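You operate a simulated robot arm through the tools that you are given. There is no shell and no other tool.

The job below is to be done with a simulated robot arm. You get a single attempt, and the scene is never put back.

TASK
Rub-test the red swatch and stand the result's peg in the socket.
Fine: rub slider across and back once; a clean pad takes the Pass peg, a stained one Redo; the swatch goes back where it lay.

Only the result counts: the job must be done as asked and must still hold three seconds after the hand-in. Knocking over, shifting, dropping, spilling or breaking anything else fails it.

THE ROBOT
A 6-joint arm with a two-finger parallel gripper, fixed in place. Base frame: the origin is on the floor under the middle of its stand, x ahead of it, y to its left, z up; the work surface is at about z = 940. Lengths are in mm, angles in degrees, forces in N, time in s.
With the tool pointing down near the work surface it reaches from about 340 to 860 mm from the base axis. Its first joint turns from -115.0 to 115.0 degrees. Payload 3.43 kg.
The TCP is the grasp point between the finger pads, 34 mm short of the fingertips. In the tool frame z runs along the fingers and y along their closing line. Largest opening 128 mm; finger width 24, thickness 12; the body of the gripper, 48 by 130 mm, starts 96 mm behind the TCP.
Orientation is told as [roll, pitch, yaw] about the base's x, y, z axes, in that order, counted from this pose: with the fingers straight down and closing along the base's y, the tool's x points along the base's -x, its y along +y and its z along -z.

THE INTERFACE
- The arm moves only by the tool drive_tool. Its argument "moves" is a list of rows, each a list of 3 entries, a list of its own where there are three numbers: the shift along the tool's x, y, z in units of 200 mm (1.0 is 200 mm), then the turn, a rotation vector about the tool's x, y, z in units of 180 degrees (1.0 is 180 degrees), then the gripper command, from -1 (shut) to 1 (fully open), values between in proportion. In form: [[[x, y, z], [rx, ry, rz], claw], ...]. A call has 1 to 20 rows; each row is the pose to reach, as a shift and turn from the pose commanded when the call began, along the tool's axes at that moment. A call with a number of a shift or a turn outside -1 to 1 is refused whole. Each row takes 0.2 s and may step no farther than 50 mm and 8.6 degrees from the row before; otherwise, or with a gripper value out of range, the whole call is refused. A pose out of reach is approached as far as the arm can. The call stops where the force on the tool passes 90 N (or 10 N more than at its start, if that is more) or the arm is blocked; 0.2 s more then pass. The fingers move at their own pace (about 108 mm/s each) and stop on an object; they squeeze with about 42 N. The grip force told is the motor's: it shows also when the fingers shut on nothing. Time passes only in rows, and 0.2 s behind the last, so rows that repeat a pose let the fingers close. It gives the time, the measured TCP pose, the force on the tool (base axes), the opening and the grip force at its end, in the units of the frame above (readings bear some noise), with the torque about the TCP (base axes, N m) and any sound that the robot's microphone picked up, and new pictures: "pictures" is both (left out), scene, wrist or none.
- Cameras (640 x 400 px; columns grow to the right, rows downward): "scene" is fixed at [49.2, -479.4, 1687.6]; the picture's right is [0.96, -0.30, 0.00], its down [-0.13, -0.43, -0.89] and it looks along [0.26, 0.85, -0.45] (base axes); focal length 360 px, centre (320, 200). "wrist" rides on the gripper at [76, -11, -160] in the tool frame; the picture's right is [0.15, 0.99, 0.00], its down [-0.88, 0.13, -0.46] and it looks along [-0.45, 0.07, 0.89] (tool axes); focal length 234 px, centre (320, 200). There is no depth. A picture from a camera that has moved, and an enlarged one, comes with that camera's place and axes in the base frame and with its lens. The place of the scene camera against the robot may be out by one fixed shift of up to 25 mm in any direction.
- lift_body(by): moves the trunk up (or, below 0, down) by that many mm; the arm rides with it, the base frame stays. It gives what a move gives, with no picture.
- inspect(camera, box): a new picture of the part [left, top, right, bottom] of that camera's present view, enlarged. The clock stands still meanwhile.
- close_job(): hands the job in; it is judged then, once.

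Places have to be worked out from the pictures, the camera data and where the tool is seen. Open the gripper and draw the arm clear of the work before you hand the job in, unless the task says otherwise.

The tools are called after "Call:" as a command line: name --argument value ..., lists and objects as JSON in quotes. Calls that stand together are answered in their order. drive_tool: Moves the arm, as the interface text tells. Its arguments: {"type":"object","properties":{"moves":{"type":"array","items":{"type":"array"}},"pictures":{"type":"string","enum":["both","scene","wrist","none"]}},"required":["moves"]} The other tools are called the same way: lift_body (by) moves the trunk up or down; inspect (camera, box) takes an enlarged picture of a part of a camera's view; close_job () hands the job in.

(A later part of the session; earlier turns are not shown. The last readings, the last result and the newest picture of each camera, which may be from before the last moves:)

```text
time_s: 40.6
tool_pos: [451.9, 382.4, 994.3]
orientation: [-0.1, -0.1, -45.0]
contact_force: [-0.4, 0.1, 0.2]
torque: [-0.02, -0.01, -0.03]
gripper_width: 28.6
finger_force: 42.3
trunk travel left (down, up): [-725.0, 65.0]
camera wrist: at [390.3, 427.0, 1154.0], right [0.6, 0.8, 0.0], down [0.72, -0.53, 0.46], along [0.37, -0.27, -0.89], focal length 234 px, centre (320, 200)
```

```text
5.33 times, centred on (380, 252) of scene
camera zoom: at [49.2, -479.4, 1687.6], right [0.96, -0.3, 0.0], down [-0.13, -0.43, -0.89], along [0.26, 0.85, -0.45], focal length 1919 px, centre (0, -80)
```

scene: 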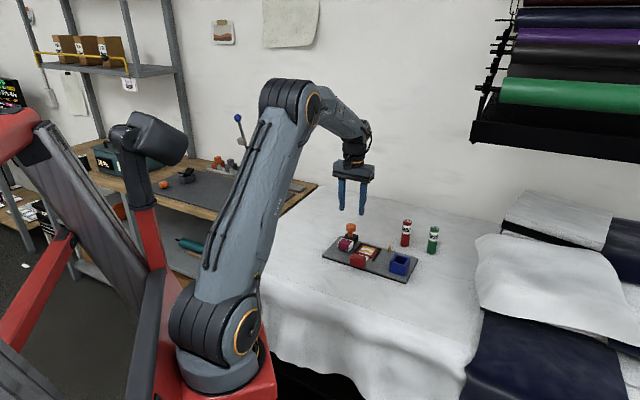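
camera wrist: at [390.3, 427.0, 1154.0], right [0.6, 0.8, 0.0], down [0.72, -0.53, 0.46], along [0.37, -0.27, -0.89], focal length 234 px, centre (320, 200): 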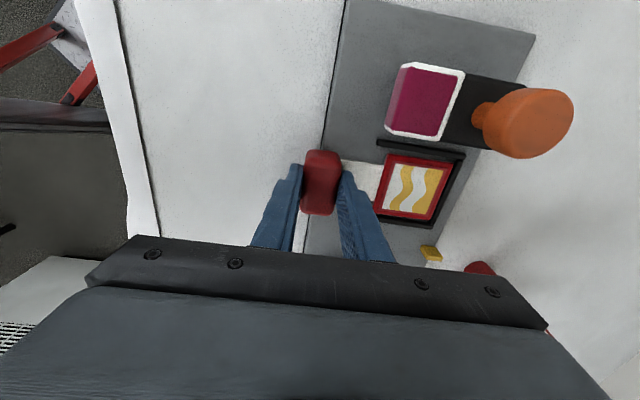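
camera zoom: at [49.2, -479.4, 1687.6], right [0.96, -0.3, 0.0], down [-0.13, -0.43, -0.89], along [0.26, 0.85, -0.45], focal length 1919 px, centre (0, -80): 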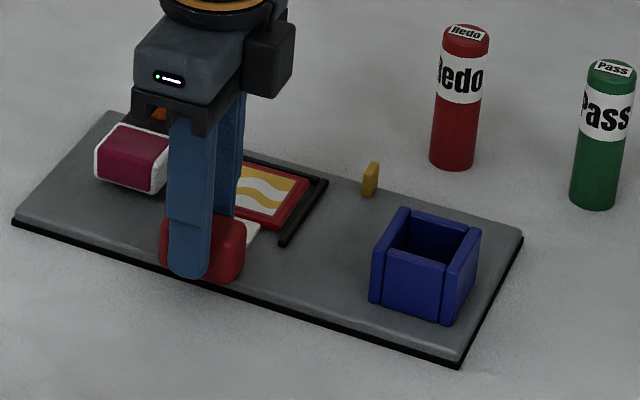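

The frame sits in the hand exactly as it did the first time, to within 0.5 mm. I lift 100 mm and carry it back toward its original place.

Call:
drive_tool --moves '[[[0, 0, -0.03], [0, 0, 0], -1], [[0, 0, -0.12], [0, 0, 0], -1], [[0, 0, -0.24], [0, 0, 0], -1], [[0, 0, -0.36], [0, 0, 0], -1], [[0, 0, -0.46], [0, 0, 0], -1], [[0, 0, -0.52], [0, 0, 0], -1], [[0, 0, -0.52], [0, 0, 0], -1]]' --pictures "scene"

Call:
drive_tool --moves '[[[0.13, -0.019, 0], [0, 0, 0], -1], [[0.29, -0.043, 0], [0, 0, 0], -1], [[0.46, -0.067, 0], [0, 0, 0], -1], [[0.58, -0.085, 0], [0, 0, 0], -1], [[0.642, -0.0943, 0], [0, 0, 0], -1]]' --pictures "none"

Call:
drive_tool --moves '[[[0.13, -0.019, 0], [0, 0, -0.003], -1], [[0.29, -0.043, 0], [0, 0, -0.006], -1], [[0.46, -0.067, 0], [0, 0, -0.009], -1], [[0.58, -0.085, 0], [0, 0, -0.0122], -1], [[0.642, -0.0943, 0], [0, 0, -0.0122], -1], [[0.642, -0.0943, 0], [0, 0, -0.0122], -1]]' --pictures "both"

```text
time_s: 42.2
tool_pos: [450.7, 380.7, 1096.5]
orientation: [0.0, 0.0, -45.0]
contact_force: [0.4, -0.1, -0.4]
torque: [-0.01, 0.02, 0.02]
gripper_width: 28.5
finger_force: 42.6
trunk travel left (down, up): [-725.0, 65.0]
```

scene: 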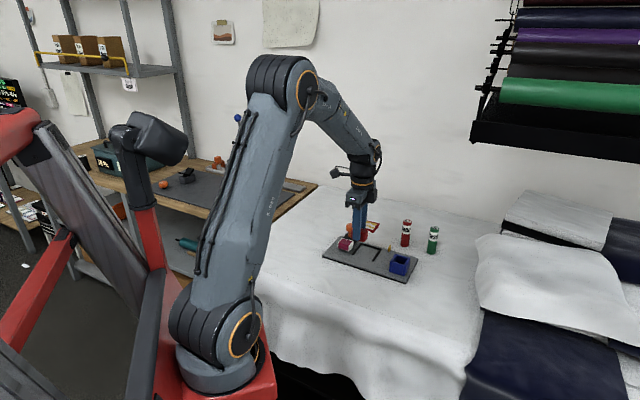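

```text
time_s: 43.4
tool_pos: [346.9, 459.5, 1099.6]
orientation: [0.1, 0.0, -45.0]
contact_force: [0.8, 0.2, -0.8]
torque: [0.01, 0.02, 0.0]
gripper_width: 28.3
finger_force: 41.3
trunk travel left (down, up): [-725.0, 65.0]
```

```text
time_s: 44.8
tool_pos: [244.3, 538.3, 1098.9]
orientation: [0.0, -0.1, -42.8]
contact_force: [-0.7, 0.2, 0.1]
torque: [0.03, -0.02, 0.01]
gripper_width: 28.5
finger_force: 42.0
trunk travel left (down, up): [-725.0, 65.0]
camera wrist: at [180.5, 581.6, 1258.8], right [0.56, 0.83, 0.0], down [0.73, -0.5, 0.46], along [0.38, -0.26, -0.89], focal length 234 px, centre (320, 200)
```

scene: 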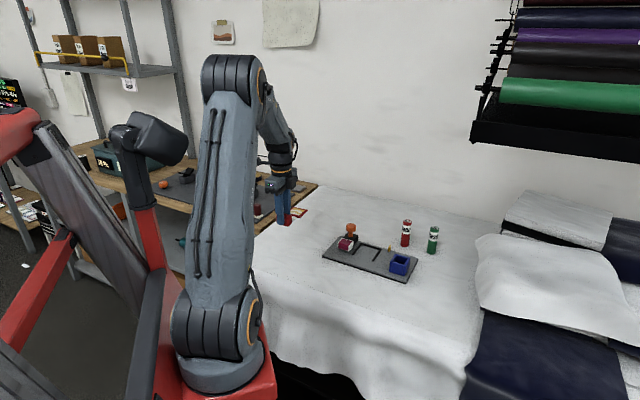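
wrist: 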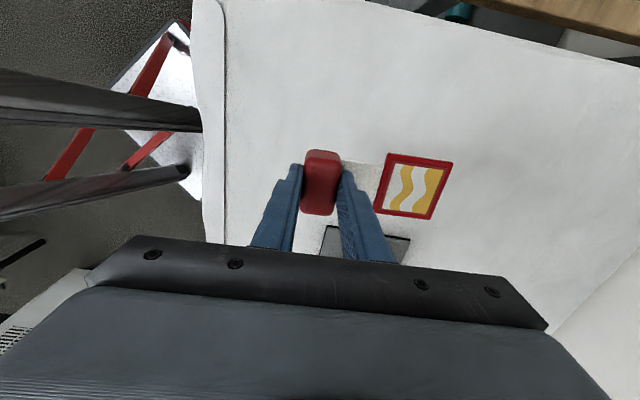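

I'm back over the original spot. From the small drift I saw when lifting, I add a 1.8 mm correction along tool x and lower to about 18 mm above the table to check again.

Call:
drive_tool --moves '[[[-0.004, 0.001, 0.1], [0, 0, 0], -1], [[-0.009, 0.0015, 0.22], [0, 0, 0], -1], [[-0.009, 0.0015, 0.34], [0, 0, 0], -1], [[-0.009, 0.0015, 0.44], [0, 0, 0], -1], [[-0.009, 0.0015, 0.495], [0, 0, 0], -1], [[-0.009, 0.0015, 0.495], [0, 0, 0], -1]]' --pictures "both"

Call:
inspect --camera "scene" --box '[270, 225, 318, 260]'

```text
time_s: 46.2
tool_pos: [245.2, 536.9, 998.5]
orientation: [0.0, 0.1, -42.7]
contact_force: [-0.1, 0.2, -0.2]
torque: [-0.03, 0.01, 0.01]
gripper_width: 28.5
finger_force: 41.9
trunk travel left (down, up): [-725.0, 65.0]
camera wrist: at [182.5, 579.4, 1157.6], right [0.56, 0.83, 0.0], down [0.74, -0.5, 0.46], along [0.38, -0.26, -0.89], focal length 234 px, centre (320, 200)
```

scene: 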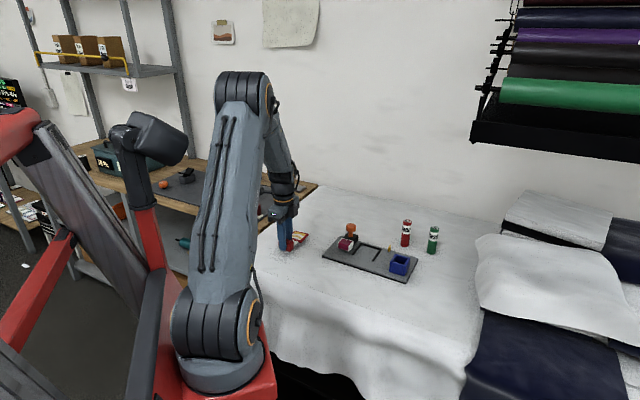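
wrist: 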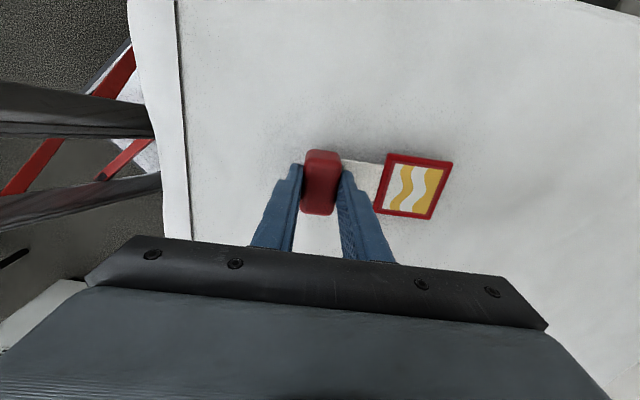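

```text
11.43 times, centred on (294, 242) of scene
camera zoom: at [49.2, -479.4, 1687.6], right [0.96, -0.3, 0.0], down [-0.13, -0.43, -0.89], along [0.26, 0.85, -0.45], focal length 4113 px, centre (617, -286)
```

zoom: 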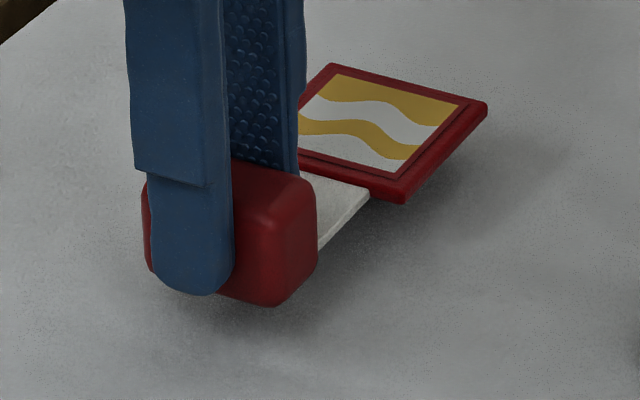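

The camera reads the TCP about 2 mm off in +x. I correct that and lower almost to the table.

Call:
drive_tool --moves '[[[0.004, -0.004, 0.02], [0, 0, 0], -1], [[0.0078, -0.0078, 0.045], [0, 0, 0], -1], [[0.0078, -0.0078, 0.06], [0, 0, 0], -1], [[0.0078, -0.0078, 0.06], [0, 0, 0], -1], [[0.0078, -0.0078, 0.06], [0, 0, 0], -1]]' --pictures "both"

Call:
inspect --camera "scene" --box '[270, 225, 318, 260]'

Call:
inspect --camera "wrist" --box '[364, 140, 460, 225]'

```text
time_s: 47.4
tool_pos: [242.9, 535.6, 986.2]
orientation: [0.0, 0.0, -42.8]
contact_force: [0.2, -0.3, -0.5]
torque: [-0.02, 0.01, 0.03]
gripper_width: 28.4
finger_force: 42.0
trunk travel left (down, up): [-725.0, 65.0]
camera wrist: at [179.3, 578.9, 1145.6], right [0.56, 0.83, 0.0], down [0.73, -0.5, 0.46], along [0.38, -0.26, -0.89], focal length 234 px, centre (320, 200)
```

scene: 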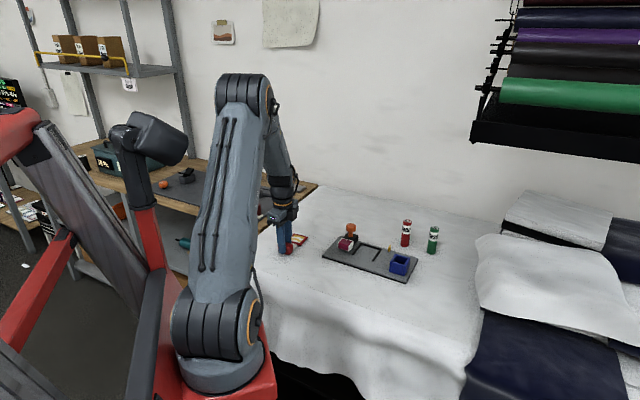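
wrist: 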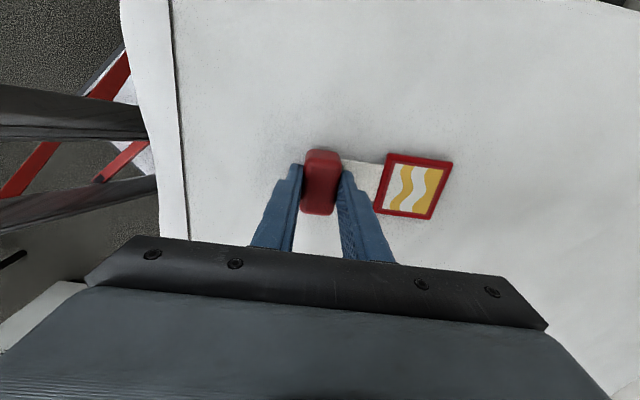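

```text
11.43 times, centred on (294, 242) of scene
camera zoom: at [49.2, -479.4, 1687.6], right [0.96, -0.3, 0.0], down [-0.13, -0.43, -0.89], along [0.26, 0.85, -0.45], focal length 4113 px, centre (617, -286)
```

zoom: 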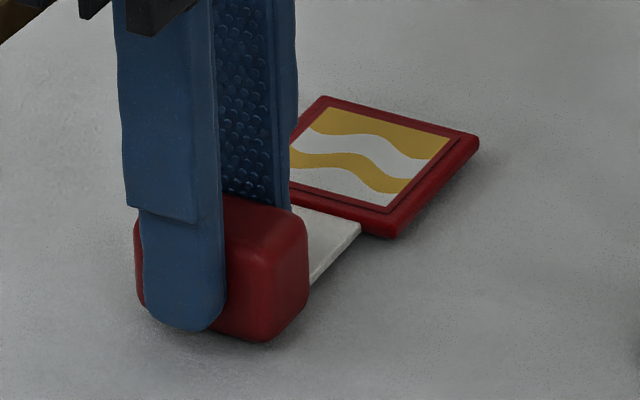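

```text
4.71 times, centred on (412, 182) of wrist
camera zoom: at [179.3, 578.9, 1145.6], right [0.56, 0.83, 0.0], down [0.73, -0.5, 0.46], along [0.38, -0.26, -0.89], focal length 1102 px, centre (-113, 282)
```

zoom: 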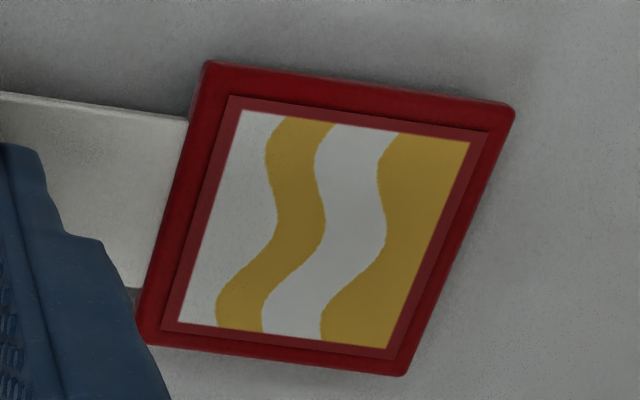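

Against the original scene zoom the swatch reads about 2 mm short, mostly along the shank. I shift it by that amount and lower onto the table.

Call:
drive_tool --moves '[[[-0.002, 0.005, 0.0], [0, 0, 0], -1], [[-0.0043, 0.01, 0.005], [0, 0, 0], -1], [[-0.0043, 0.01, 0.012], [0, 0, 0], -1], [[-0.0043, 0.01, 0.016], [0, 0, 0], -1], [[-0.0043, 0.01, 0.016], [0, 0, 0], -1]]' --pictures "both"

Call:
inspect --camera "scene" --box '[270, 225, 318, 260]'

```text
time_s: 48.6
tool_pos: [244.5, 537.1, 982.6]
orientation: [-0.1, 0.1, -42.8]
contact_force: [0.2, 0.4, -0.7]
torque: [-0.01, 0.02, -0.02]
gripper_width: 28.5
finger_force: 42.3
trunk travel left (down, up): [-725.0, 65.0]
camera wrist: at [181.1, 579.7, 1142.6], right [0.56, 0.83, 0.0], down [0.74, -0.5, 0.46], along [0.38, -0.26, -0.89], focal length 234 px, centre (320, 200)
```

scene: 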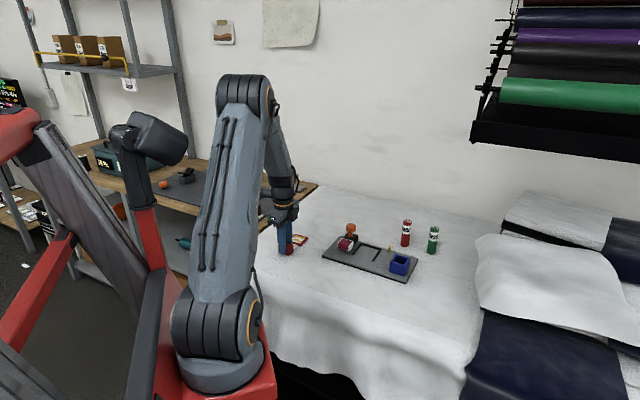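
wrist: 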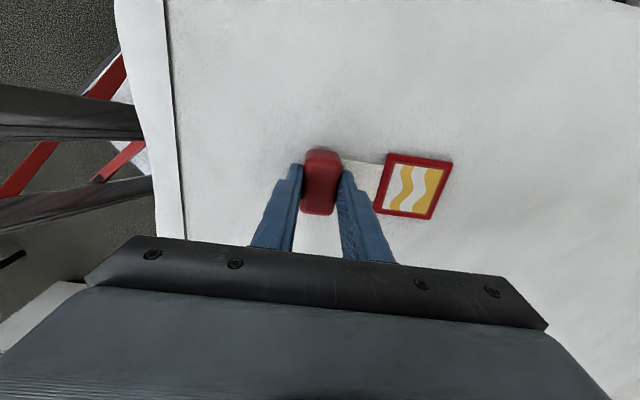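

```text
11.43 times, centred on (294, 242) of scene
camera zoom: at [49.2, -479.4, 1687.6], right [0.96, -0.3, 0.0], down [-0.13, -0.43, -0.89], along [0.26, 0.85, -0.45], focal length 4113 px, centre (617, -286)
```

zoom: 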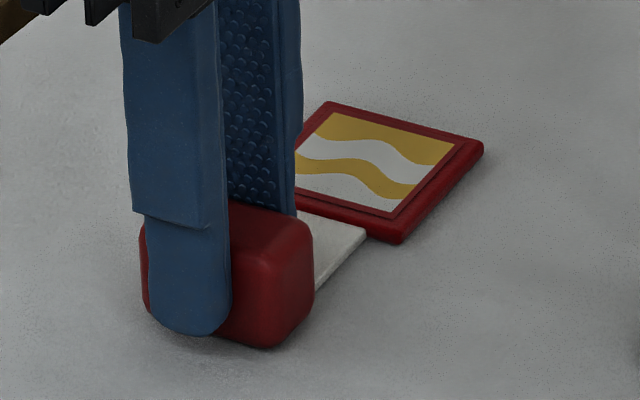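

The frame corners now match the original picture apart from about 1.5 mm of height. I lower that last bit and watch for contact.

Call:
drive_tool --moves '[[[0, 0, 0.004], [0, 0, 0], -1], [[0, 0, 0.009], [0, 0, 0], -1], [[0, 0, 0.009], [0, 0, 0], -1]]' --pictures "none"

Call:
inspect --camera "scene" --box '[270, 225, 318, 260]'

```text
time_s: 49.4
tool_pos: [244.0, 536.6, 981.7]
orientation: [0.1, 0.0, -42.7]
contact_force: [-1.7, -6.5, 17.4]
torque: [-0.19, -0.02, -0.06]
gripper_width: 28.8
finger_force: 41.5
trunk travel left (down, up): [-725.0, 65.0]
```

```text
11.43 times, centred on (294, 242) of scene
camera zoom: at [49.2, -479.4, 1687.6], right [0.96, -0.3, 0.0], down [-0.13, -0.43, -0.89], along [0.26, 0.85, -0.45], focal length 4113 px, centre (617, -286)
```

zoom: 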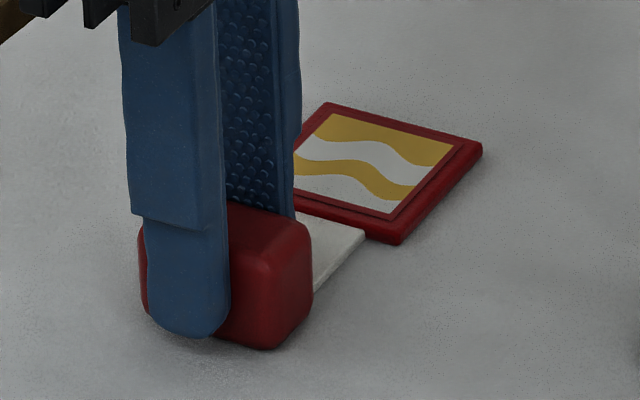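

It has landed, with 17 N of contact and corners within about 1 mm of the original picture. I open and rise clear.

Call:
drive_tool --moves '[[[0, 0, -0.003], [0, 0, 0], -1], [[0, 0, -0.003], [0, 0, 0], -0.5], [[0, 0, -0.003], [0, 0, 0], -0.22], [[0, 0, -0.003], [0, 0, 0], -0.22], [[0, 0, -0.05], [0, 0, 0], -0.22], [[0, 0, -0.2], [0, 0, 0], -0.22], [[0, 0, -0.4], [0, 0, 0], -0.22], [[0, 0, -0.6], [0, 0, 0], -0.22], [[0, 0, -0.7], [0, 0, 0], -0.22], [[0, 0, -0.7], [0, 0, 0], -0.22]]' --pictures "both"

Call:
inspect --camera "scene" --box '[270, 225, 318, 260]'

Call:
inspect --camera "wrist" --box '[285, 110, 405, 185]'

```text
time_s: 51.6
tool_pos: [243.7, 537.0, 1122.4]
orientation: [0.1, 0.0, -42.8]
contact_force: [0.3, 0.4, -0.2]
torque: [0.0, -0.02, 0.01]
gripper_width: 49.9
finger_force: 0.0
trunk travel left (down, up): [-725.0, 65.0]
camera wrist: at [180.8, 580.3, 1282.3], right [0.56, 0.83, 0.0], down [0.73, -0.5, 0.46], along [0.38, -0.26, -0.89], focal length 234 px, centre (320, 200)
```

scene: 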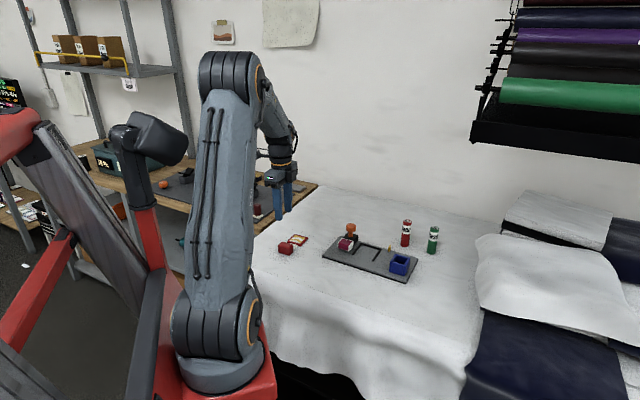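
wrist: 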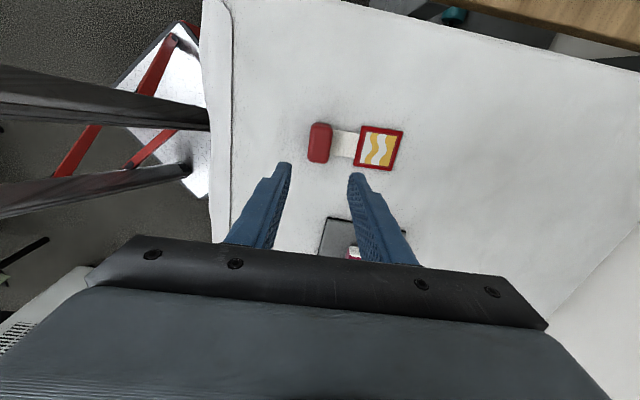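

```text
11.43 times, centred on (294, 242) of scene
camera zoom: at [49.2, -479.4, 1687.6], right [0.96, -0.3, 0.0], down [-0.13, -0.43, -0.89], along [0.26, 0.85, -0.45], focal length 4113 px, centre (617, -286)
```

zoom: 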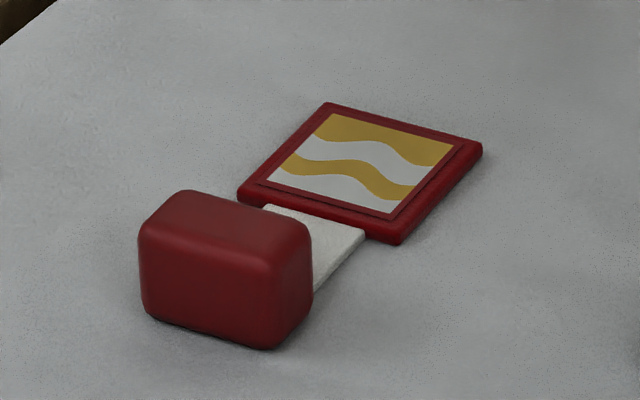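

```text
5.33 times, centred on (345, 148) of wrist
camera zoom: at [180.8, 580.3, 1282.3], right [0.56, 0.83, 0.0], down [0.73, -0.5, 0.46], along [0.38, -0.26, -0.89], focal length 1249 px, centre (187, 480)
```

zoom: 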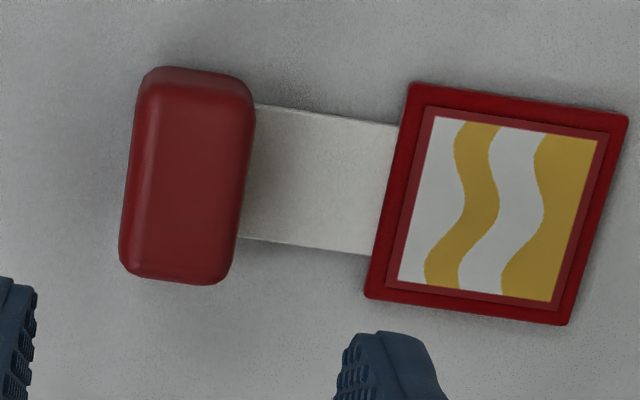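

The swatch is back within about 1 mm of where it lay. Next is the Redo peg: I move to a view point over the plate, looking outward, to measure the pegs, the socket and the plate edges.

Call:
drive_tool --moves '[[[-0.17, 0.055, 0], [0, 0, 0], 0.2], [[-0.36, 0.115, 0], [0, 0, 0], 0.2], [[-0.55, 0.176, 0], [0, 0, 0], 0.2], [[-0.73, 0.234, 0], [0, 0, 0], 0.2], [[-0.884, 0.2835, 0], [0, 0, 0], 0.2]]' --pictures "none"

Call:
drive_tool --moves '[[[-0.07, 0.024, 0], [0, 0, -0.041], 0.2], [[-0.145, 0.047, 0], [0, 0, -0.082], 0.2], [[-0.22, 0.071, 0], [0, 0, -0.123], 0.2], [[-0.295, 0.095, 0], [0, 0, -0.164], 0.2], [[-0.37, 0.119, 0], [0, 0, -0.205], 0.2], [[-0.445, 0.142, 0], [0, 0, -0.246], 0.2], [[-0.52, 0.166, 0], [0, 0, -0.287], 0.2], [[-0.595, 0.19, 0], [0, 0, -0.328], 0.2], [[-0.67, 0.214, 0], [0, 0, -0.369], 0.2], [[-0.745, 0.238, 0], [0, 0, -0.41], 0.2], [[-0.82, 0.262, 0], [0, 0, -0.451], 0.2], [[-0.884, 0.2835, 0], [0, 0, -0.4878], 0.2], [[-0.884, 0.2835, 0], [0, 0, -0.4878], 0.2]]' --pictures "both"

Call:
inspect --camera "wrist" --box '[160, 0, 480, 200]'

```text
time_s: 52.8
tool_pos: [414.0, 457.0, 1124.2]
orientation: [0.0, -0.1, -42.7]
contact_force: [-0.3, 0.9, 1.7]
torque: [-0.03, -0.02, 0.02]
gripper_width: 76.7
finger_force: 0.1
trunk travel left (down, up): [-725.0, 65.0]
```

```text
time_s: 55.6
tool_pos: [579.4, 379.8, 1122.1]
orientation: [-0.1, -0.1, 45.1]
contact_force: [-0.3, 1.0, -0.3]
torque: [0.04, -0.02, 0.03]
gripper_width: 76.9
finger_force: 0.1
trunk travel left (down, up): [-725.0, 65.0]
camera wrist: at [534.5, 318.1, 1280.7], right [-0.8, 0.59, 0.0], down [0.53, 0.72, 0.46], along [0.27, 0.37, -0.89], focal length 234 px, centre (320, 200)
```

scene: 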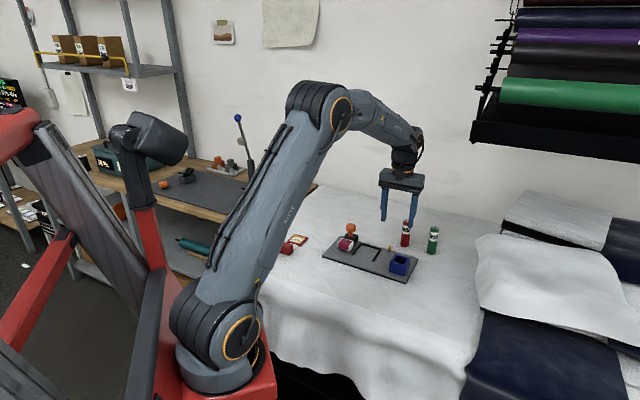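
wrist: 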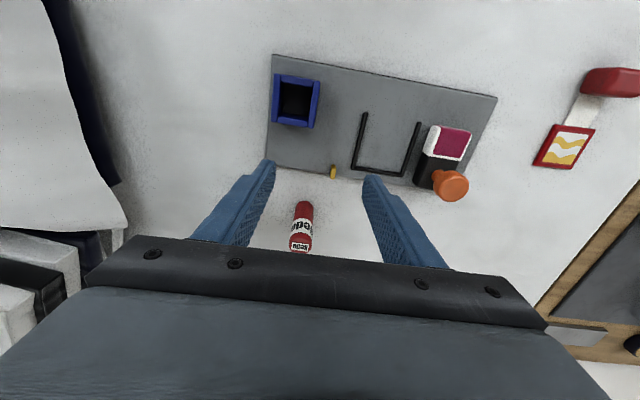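

```text
2.00 times, centred on (320, 100) of wrist
camera zoom: at [534.5, 318.1, 1280.7], right [-0.8, 0.59, 0.0], down [0.53, 0.72, 0.46], along [0.27, 0.37, -0.89], focal length 468 px, centre (320, 400)
```

zoom: 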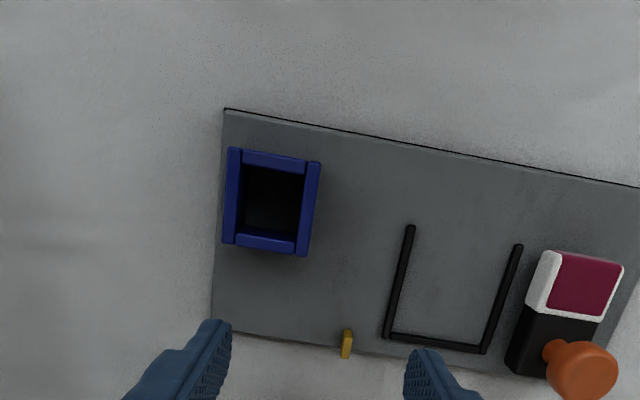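

The socket and the Redo peg are both visible from here, so I zoom in on each.

Call:
inspect --camera "wrist" --box '[260, 190, 356, 255]'

Call:
inspect --camera "wrist" --box '[256, 50, 352, 140]'

Call:
inspect --camera "scene" --box '[392, 214, 448, 260]'

Call:
inspect --camera "scene" --box '[320, 215, 440, 290]'

```text
6.15 times, centred on (308, 222) of wrist
camera zoom: at [534.5, 318.1, 1280.7], right [-0.8, 0.59, 0.0], down [0.53, 0.72, 0.46], along [0.27, 0.37, -0.89], focal length 1441 px, centre (394, 62)
```

zoom: 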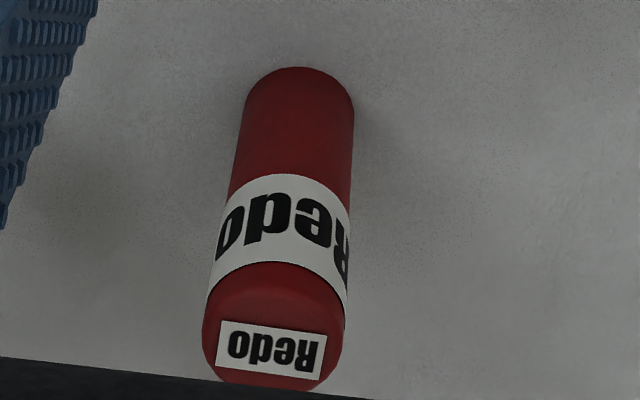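

```text
4.44 times, centred on (304, 95) of wrist
camera zoom: at [534.5, 318.1, 1280.7], right [-0.8, 0.59, 0.0], down [0.53, 0.72, 0.46], along [0.27, 0.37, -0.89], focal length 1041 px, centre (391, 667)
```

zoom: 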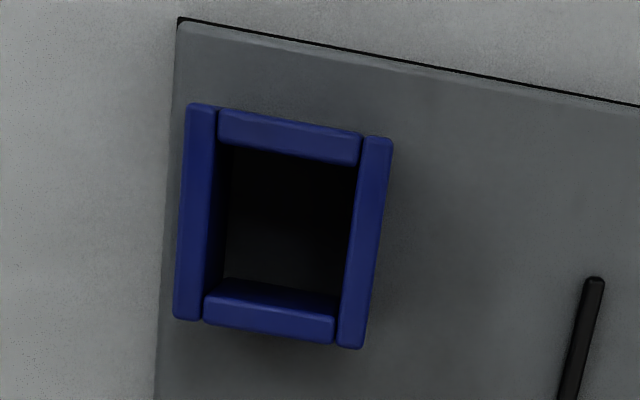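

```text
8.70 times, centred on (420, 237) of scene
camera zoom: at [49.2, -479.4, 1687.6], right [0.96, -0.3, 0.0], down [-0.13, -0.43, -0.89], along [0.26, 0.85, -0.45], focal length 3129 px, centre (-550, -122)
```

zoom: 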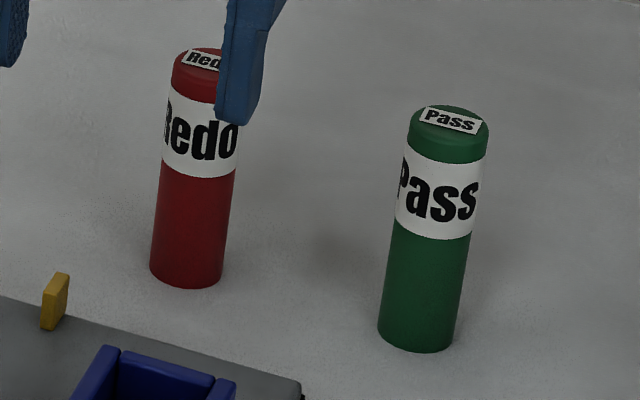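

```text
5.33 times, centred on (380, 252) of scene
camera zoom: at [49.2, -479.4, 1687.6], right [0.96, -0.3, 0.0], down [-0.13, -0.43, -0.89], along [0.26, 0.85, -0.45], focal length 1919 px, centre (0, -80)
```

zoom: 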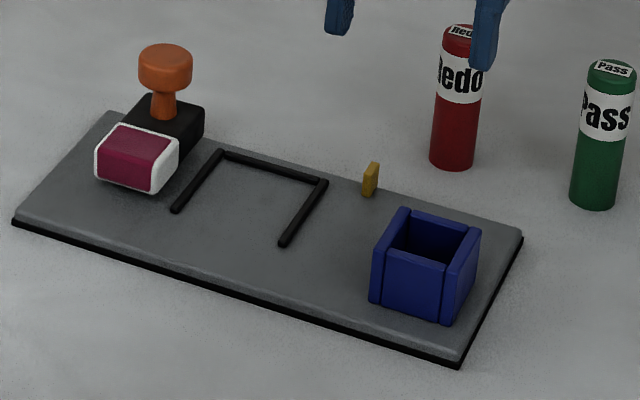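

Measurements from here:
- **Redo peg:** base centre ≈ (668, 456), about 29.5 mm in diameter, top at z ≈ 1036.
- **Socket:** centre ≈ (570, 319), top at z ≈ 1002, inner width ≈ 36 mm.

I move above the Redo peg with a 50 mm opening.

Call:
drive_tool --moves '[[[-0.12, -0.008, 0], [0, 0, 0], -0.22], [[-0.28, -0.019, 0], [0, 0, 0], -0.22], [[-0.44, -0.03, 0], [0, 0, 0], -0.22], [[-0.55, -0.038, 0], [0, 0, 0], -0.22], [[-0.58, -0.04, 0], [0, 0, 0], -0.22], [[-0.58, -0.04, 0], [0, 0, 0], -0.22]]' --pictures "both"

Call:
inspect --camera "wrist" --box '[240, 110, 400, 210]'

```text
time_s: 57.0
tool_pos: [667.0, 457.8, 1122.2]
orientation: [0.0, 0.0, 45.1]
contact_force: [0.2, -0.3, -0.3]
torque: [-0.02, -0.03, 0.02]
gripper_width: 49.8
finger_force: 0.2
trunk travel left (down, up): [-725.0, 65.0]
camera wrist: at [622.1, 396.3, 1282.4], right [-0.8, 0.6, 0.0], down [0.53, 0.72, 0.46], along [0.27, 0.37, -0.89], focal length 234 px, centre (320, 200)
```

scene: 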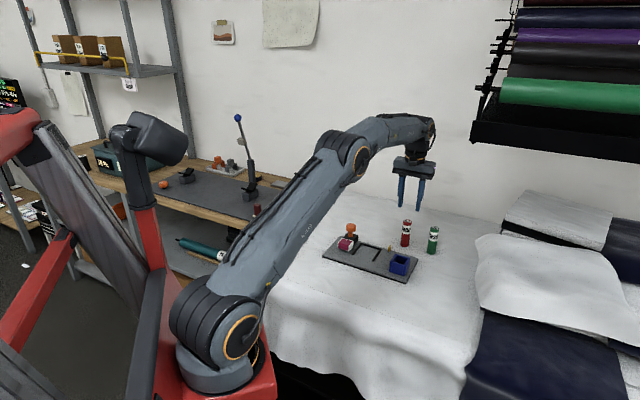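
wrist: 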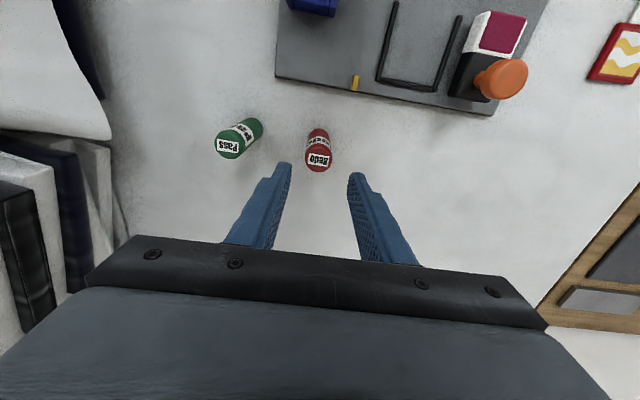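

```text
4.00 times, centred on (320, 160) of wrist
camera zoom: at [622.1, 396.3, 1282.4], right [-0.8, 0.6, 0.0], down [0.53, 0.72, 0.46], along [0.27, 0.37, -0.89], focal length 937 px, centre (320, 360)
```

zoom: 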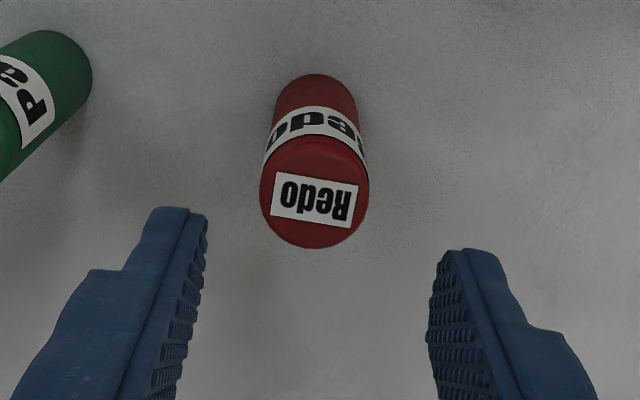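

The peg's top is under the TCP to within 1 mm. I lower partway and re-check, since the arm drifts slightly on vertical moves.

Call:
drive_tool --moves '[[[0, 0.003, 0.1], [0, 0, 0], -0.22], [[0, 0.003, 0.2], [0, 0, 0], -0.22], [[0, 0.003, 0.26], [0, 0, 0], -0.22], [[0, 0.003, 0.26], [0, 0, 0], -0.22]]' --pictures "wrist"

Call:
inspect --camera "wrist" --box '[240, 130, 400, 230]'

```text
time_s: 58.0
tool_pos: [668.0, 455.8, 1070.4]
orientation: [-0.1, -0.1, 44.9]
contact_force: [-0.3, -0.8, 0.0]
torque: [0.01, 0.01, 0.01]
gripper_width: 49.9
finger_force: 0.1
trunk travel left (down, up): [-725.0, 65.0]
camera wrist: at [623.1, 393.4, 1228.5], right [-0.8, 0.6, 0.0], down [0.53, 0.72, 0.46], along [0.27, 0.37, -0.89], focal length 234 px, centre (320, 200)
```

wrist: 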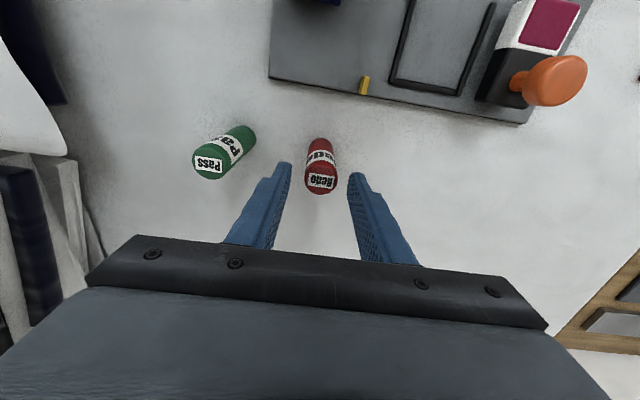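

```text
4.00 times, centred on (320, 180) of wrist
camera zoom: at [623.1, 393.4, 1228.5], right [-0.8, 0.6, 0.0], down [0.53, 0.72, 0.46], along [0.27, 0.37, -0.89], focal length 937 px, centre (320, 280)
```

zoom: 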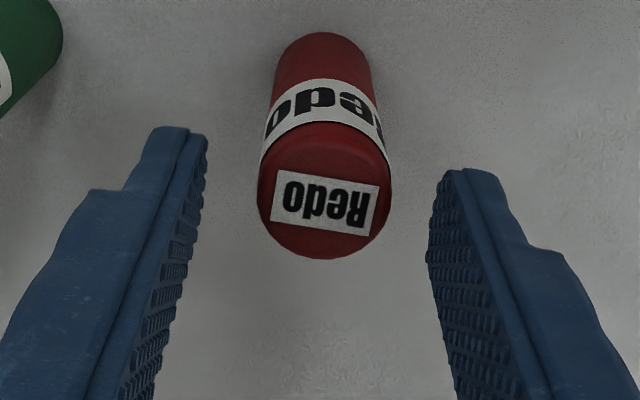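

The peg is about 1.4 mm off along the closing line and 1.5 mm in depth. I correct both and lower to TCP z ≈ 1030.

Call:
drive_tool --moves '[[[-0.0075, 0.007, 0.02], [0, 0, 0], -0.22], [[-0.0075, 0.007, 0.09], [0, 0, 0], -0.22], [[-0.0075, 0.007, 0.16], [0, 0, 0], -0.22], [[-0.0075, 0.007, 0.19], [0, 0, 0], -0.22], [[-0.0075, 0.007, 0.19], [0, 0, 0], -0.22]]' --pictures "both"

Call:
inspect --camera "wrist" --box '[240, 130, 400, 230]'

Call:
inspect --camera "scene" --box '[384, 200, 448, 260]'

```text
time_s: 59.2
tool_pos: [670.1, 458.6, 1031.4]
orientation: [0.0, 0.0, 45.0]
contact_force: [-0.4, -0.2, 0.1]
torque: [-0.01, 0.01, 0.02]
gripper_width: 49.8
finger_force: 0.1
trunk travel left (down, up): [-725.0, 65.0]
camera wrist: at [624.0, 397.2, 1191.0], right [-0.8, 0.6, 0.0], down [0.53, 0.72, 0.46], along [0.27, 0.37, -0.89], focal length 234 px, centre (320, 200)
```

scene: 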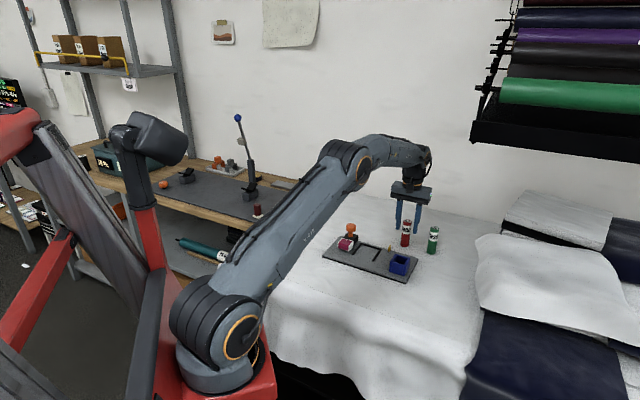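
wrist: 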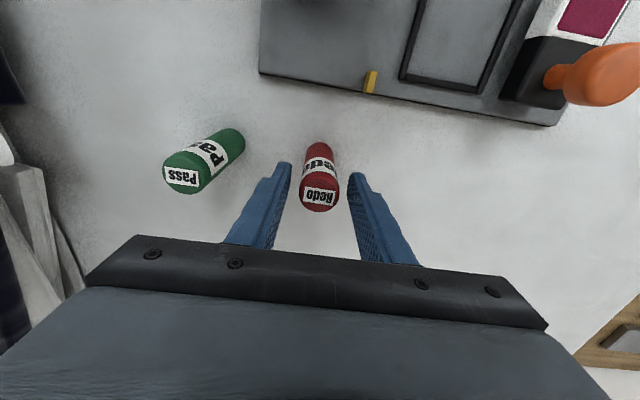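

```text
4.00 times, centred on (320, 180) of wrist
camera zoom: at [624.0, 397.2, 1191.0], right [-0.8, 0.6, 0.0], down [0.53, 0.72, 0.46], along [0.27, 0.37, -0.89], focal length 937 px, centre (320, 280)
```

zoom: 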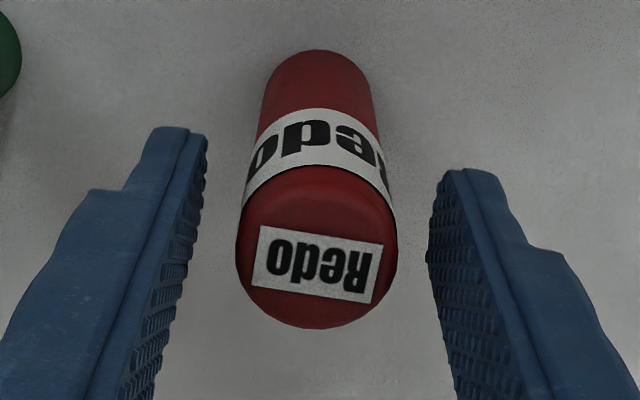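

```text
6.67 times, centred on (416, 230) of scene
camera zoom: at [49.2, -479.4, 1687.6], right [0.96, -0.3, 0.0], down [-0.13, -0.43, -0.89], along [0.26, 0.85, -0.45], focal length 2399 px, centre (-320, 0)
```

zoom: 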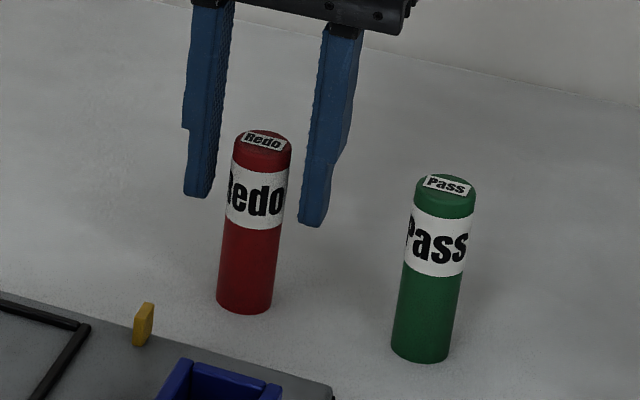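

The peg is centred between the fingers, so I close on it.

Call:
drive_tool --moves '[[[0, 0, 0], [0, 0, 0], -0.4], [[0, 0, 0], [0, 0, 0], -0.52], [[0, 0, 0], [0, 0, 0], -1], [[0, 0, 0], [0, 0, 0], -1], [[0, 0, 0], [0, 0, 0], -1]]' --pictures "both"

Call:
inspect --camera "scene" --box '[384, 200, 448, 260]'

Call:
inspect --camera "wrist" --box '[240, 130, 400, 230]'

```text
time_s: 60.4
tool_pos: [668.9, 459.1, 1031.9]
orientation: [0.1, 0.0, 45.0]
contact_force: [-0.2, 0.0, -0.4]
torque: [0.01, 0.0, -0.01]
gripper_width: 28.6
finger_force: 41.9
trunk travel left (down, up): [-725.0, 65.0]
camera wrist: at [624.0, 397.2, 1191.3], right [-0.8, 0.6, 0.0], down [0.53, 0.72, 0.46], along [0.27, 0.37, -0.89], focal length 234 px, centre (320, 200)
```

scene: 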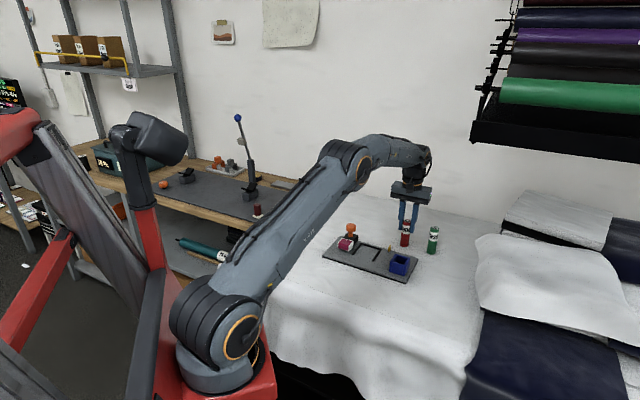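
wrist: 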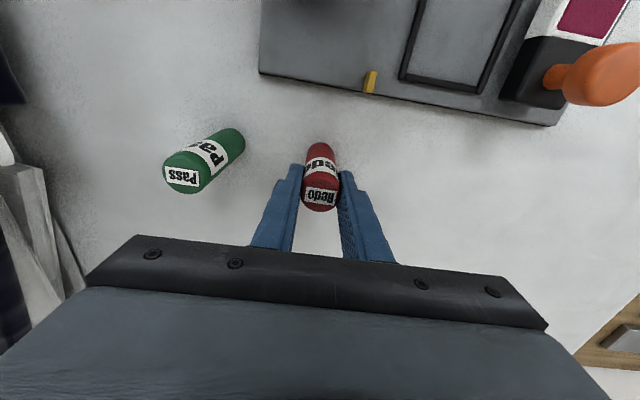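

```text
6.67 times, centred on (416, 230) of scene
camera zoom: at [49.2, -479.4, 1687.6], right [0.96, -0.3, 0.0], down [-0.13, -0.43, -0.89], along [0.26, 0.85, -0.45], focal length 2399 px, centre (-320, 0)
```

zoom: 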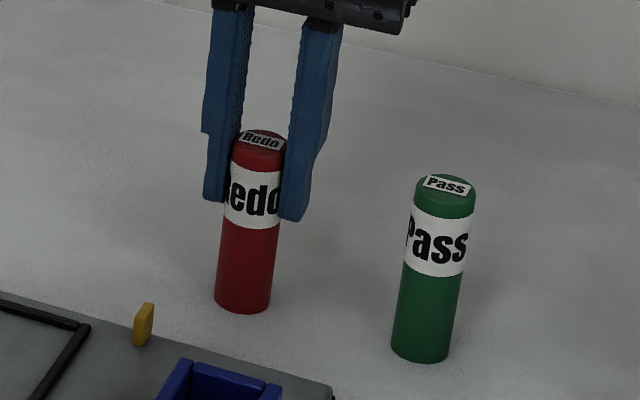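

```text
4.00 times, centred on (320, 180) of wrist
camera zoom: at [624.0, 397.2, 1191.3], right [-0.8, 0.6, 0.0], down [0.53, 0.72, 0.46], along [0.27, 0.37, -0.89], focal length 937 px, centre (320, 280)
```

zoom: 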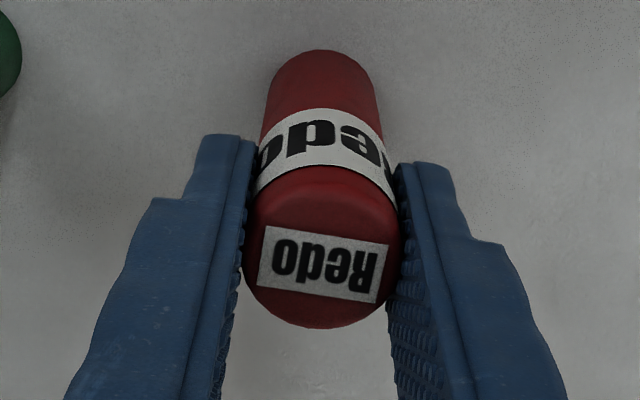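

The Redo peg is held at 28.6 mm wide with 42 N. I lift it 85 mm straight up.

Call:
drive_tool --moves '[[[0, 0, -0.03], [0, 0, 0], -1], [[0, 0, -0.1], [0, 0, 0], -1], [[0, 0, -0.2], [0, 0, 0], -1], [[0, 0, -0.3], [0, 0, 0], -1], [[0, 0, -0.39], [0, 0, 0], -1], [[0, 0, -0.43], [0, 0, 0], -1], [[0, 0, -0.43], [0, 0, 0], -1]]' --pictures "both"

Call:
inspect --camera "scene" --box '[376, 180, 456, 260]'

```text
time_s: 62.0
tool_pos: [668.4, 458.0, 1117.1]
orientation: [0.0, 0.0, 45.0]
contact_force: [-0.6, -0.3, -0.2]
torque: [-0.01, 0.01, 0.02]
gripper_width: 28.8
finger_force: 41.7
trunk travel left (down, up): [-725.0, 65.0]
camera wrist: at [623.2, 395.8, 1277.0], right [-0.8, 0.6, 0.0], down [0.53, 0.72, 0.46], along [0.27, 0.37, -0.89], focal length 234 px, centre (320, 200)
```

scene: 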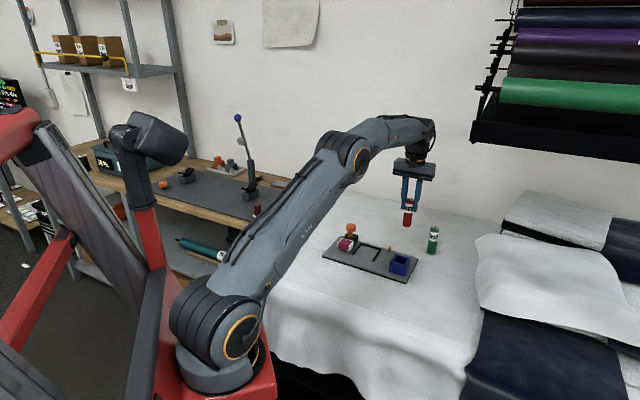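
wrist: 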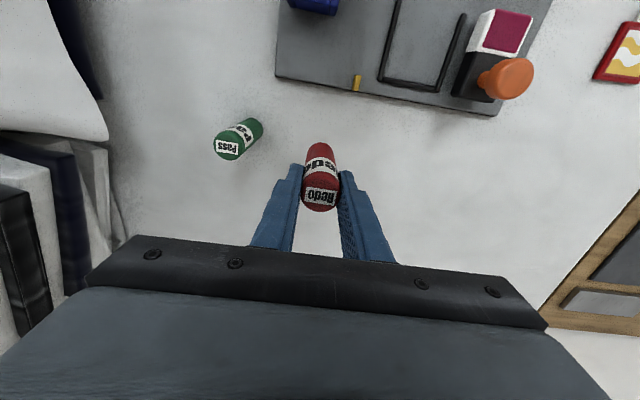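

```text
5.00 times, centred on (416, 220) of scene
camera zoom: at [49.2, -479.4, 1687.6], right [0.96, -0.3, 0.0], down [-0.13, -0.43, -0.89], along [0.26, 0.85, -0.45], focal length 1799 px, centre (-160, 100)
```

zoom: 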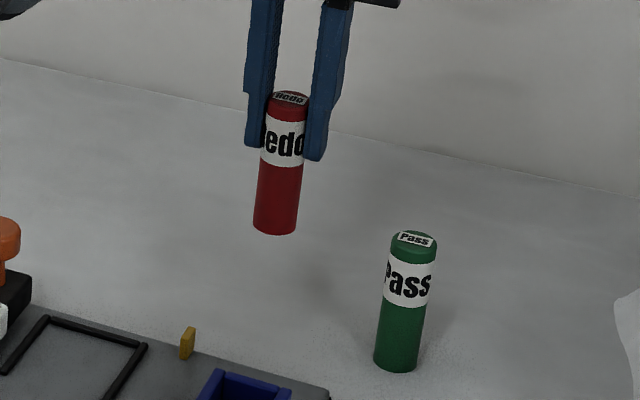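

The peg hangs upright. I carry it over the socket, keeping its bottom about 24 mm above the rim.

Call:
drive_tool --moves '[[[0.13, -0.021, 0], [0, 0, 0], -1], [[0.3, -0.049, 0], [0, 0, 0], -1], [[0.47, -0.077, 0], [0, 0, 0], -1], [[0.64, -0.104, 0], [0, 0, 0], -1], [[0.77, -0.125, 0], [0, 0, 0], -1], [[0.8345, -0.136, 0], [0, 0, 0], -1], [[0.8345, -0.136, 0], [0, 0, 0], -1]]' --pictures "both"

Call:
inspect --camera "wrist" --box '[256, 90, 384, 220]'

Call:
inspect --camera "scene" --box '[360, 210, 440, 290]'

```text
time_s: 63.6
tool_pos: [570.1, 321.4, 1119.4]
orientation: [0.0, 0.0, 45.1]
contact_force: [-0.4, 0.3, 0.4]
torque: [0.02, 0.0, -0.01]
gripper_width: 28.8
finger_force: 41.8
trunk travel left (down, up): [-725.0, 65.0]
camera wrist: at [524.3, 259.3, 1278.4], right [-0.8, 0.6, 0.0], down [0.53, 0.72, 0.46], along [0.27, 0.37, -0.89], focal length 234 px, centre (320, 200)
```

scene: 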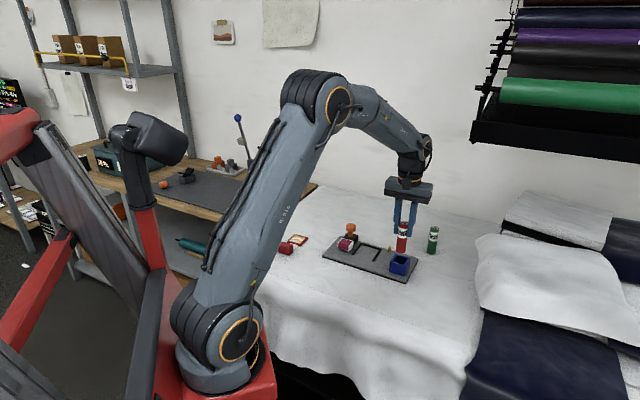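
wrist: 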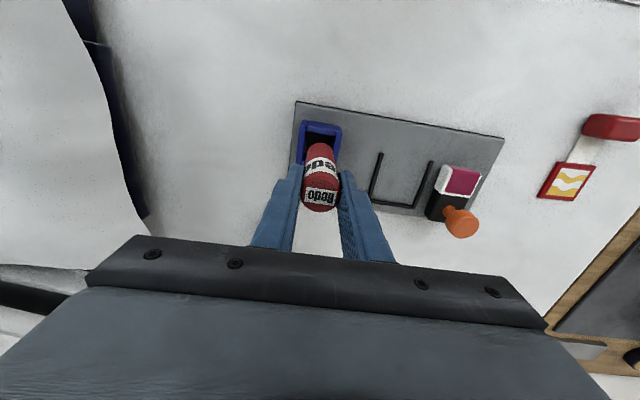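

```text
3.08 times, centred on (320, 155) of wrist
camera zoom: at [524.3, 259.3, 1278.4], right [-0.8, 0.6, 0.0], down [0.53, 0.72, 0.46], along [0.27, 0.37, -0.89], focal length 720 px, centre (320, 338)
```

zoom: 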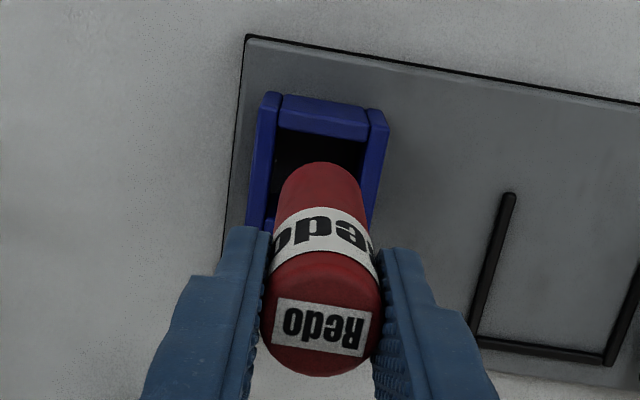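

```text
5.00 times, centred on (400, 250) of scene
camera zoom: at [49.2, -479.4, 1687.6], right [0.96, -0.3, 0.0], down [-0.13, -0.43, -0.89], along [0.26, 0.85, -0.45], focal length 1799 px, centre (-80, -50)
```

zoom: 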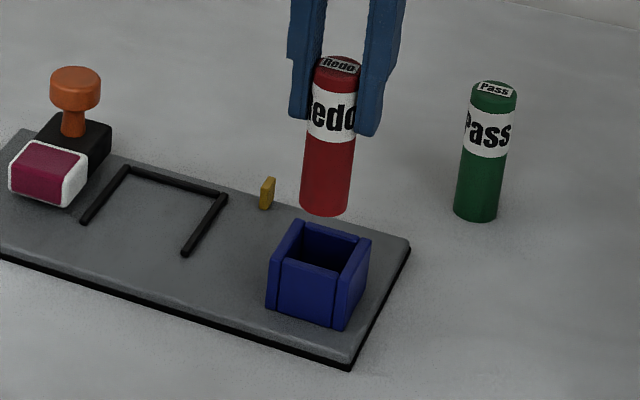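

The peg is over the socket. Before lowering I need the alignment and rim height more exactly, so I zoom in hard on the socket and the peg bottom.

Call:
inspect --camera "scene" --box '[376, 236, 440, 280]'

Call:
inspect --camera "wrist" --box '[280, 105, 360, 165]'

```text
9.09 times, centred on (408, 258) of scene
camera zoom: at [49.2, -479.4, 1687.6], right [0.96, -0.3, 0.0], down [-0.13, -0.43, -0.89], along [0.26, 0.85, -0.45], focal length 3272 px, centre (-480, -327)
```

zoom: 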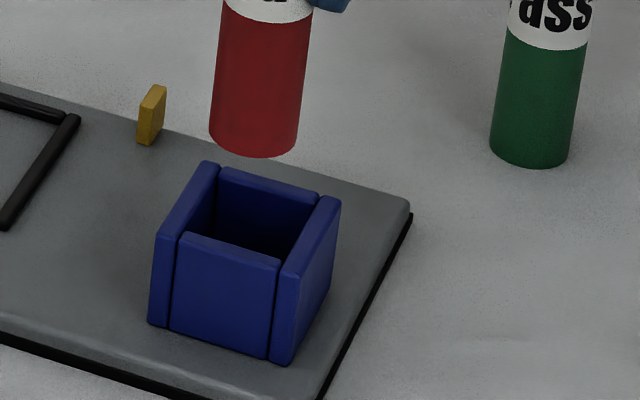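

```text
6.67 times, centred on (320, 135) of wrist
camera zoom: at [524.3, 259.3, 1278.4], right [-0.8, 0.6, 0.0], down [0.53, 0.72, 0.46], along [0.27, 0.37, -0.89], focal length 1561 px, centre (320, 633)
```

zoom: 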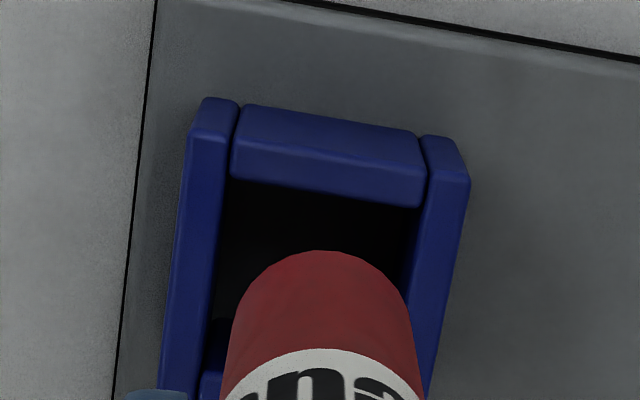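

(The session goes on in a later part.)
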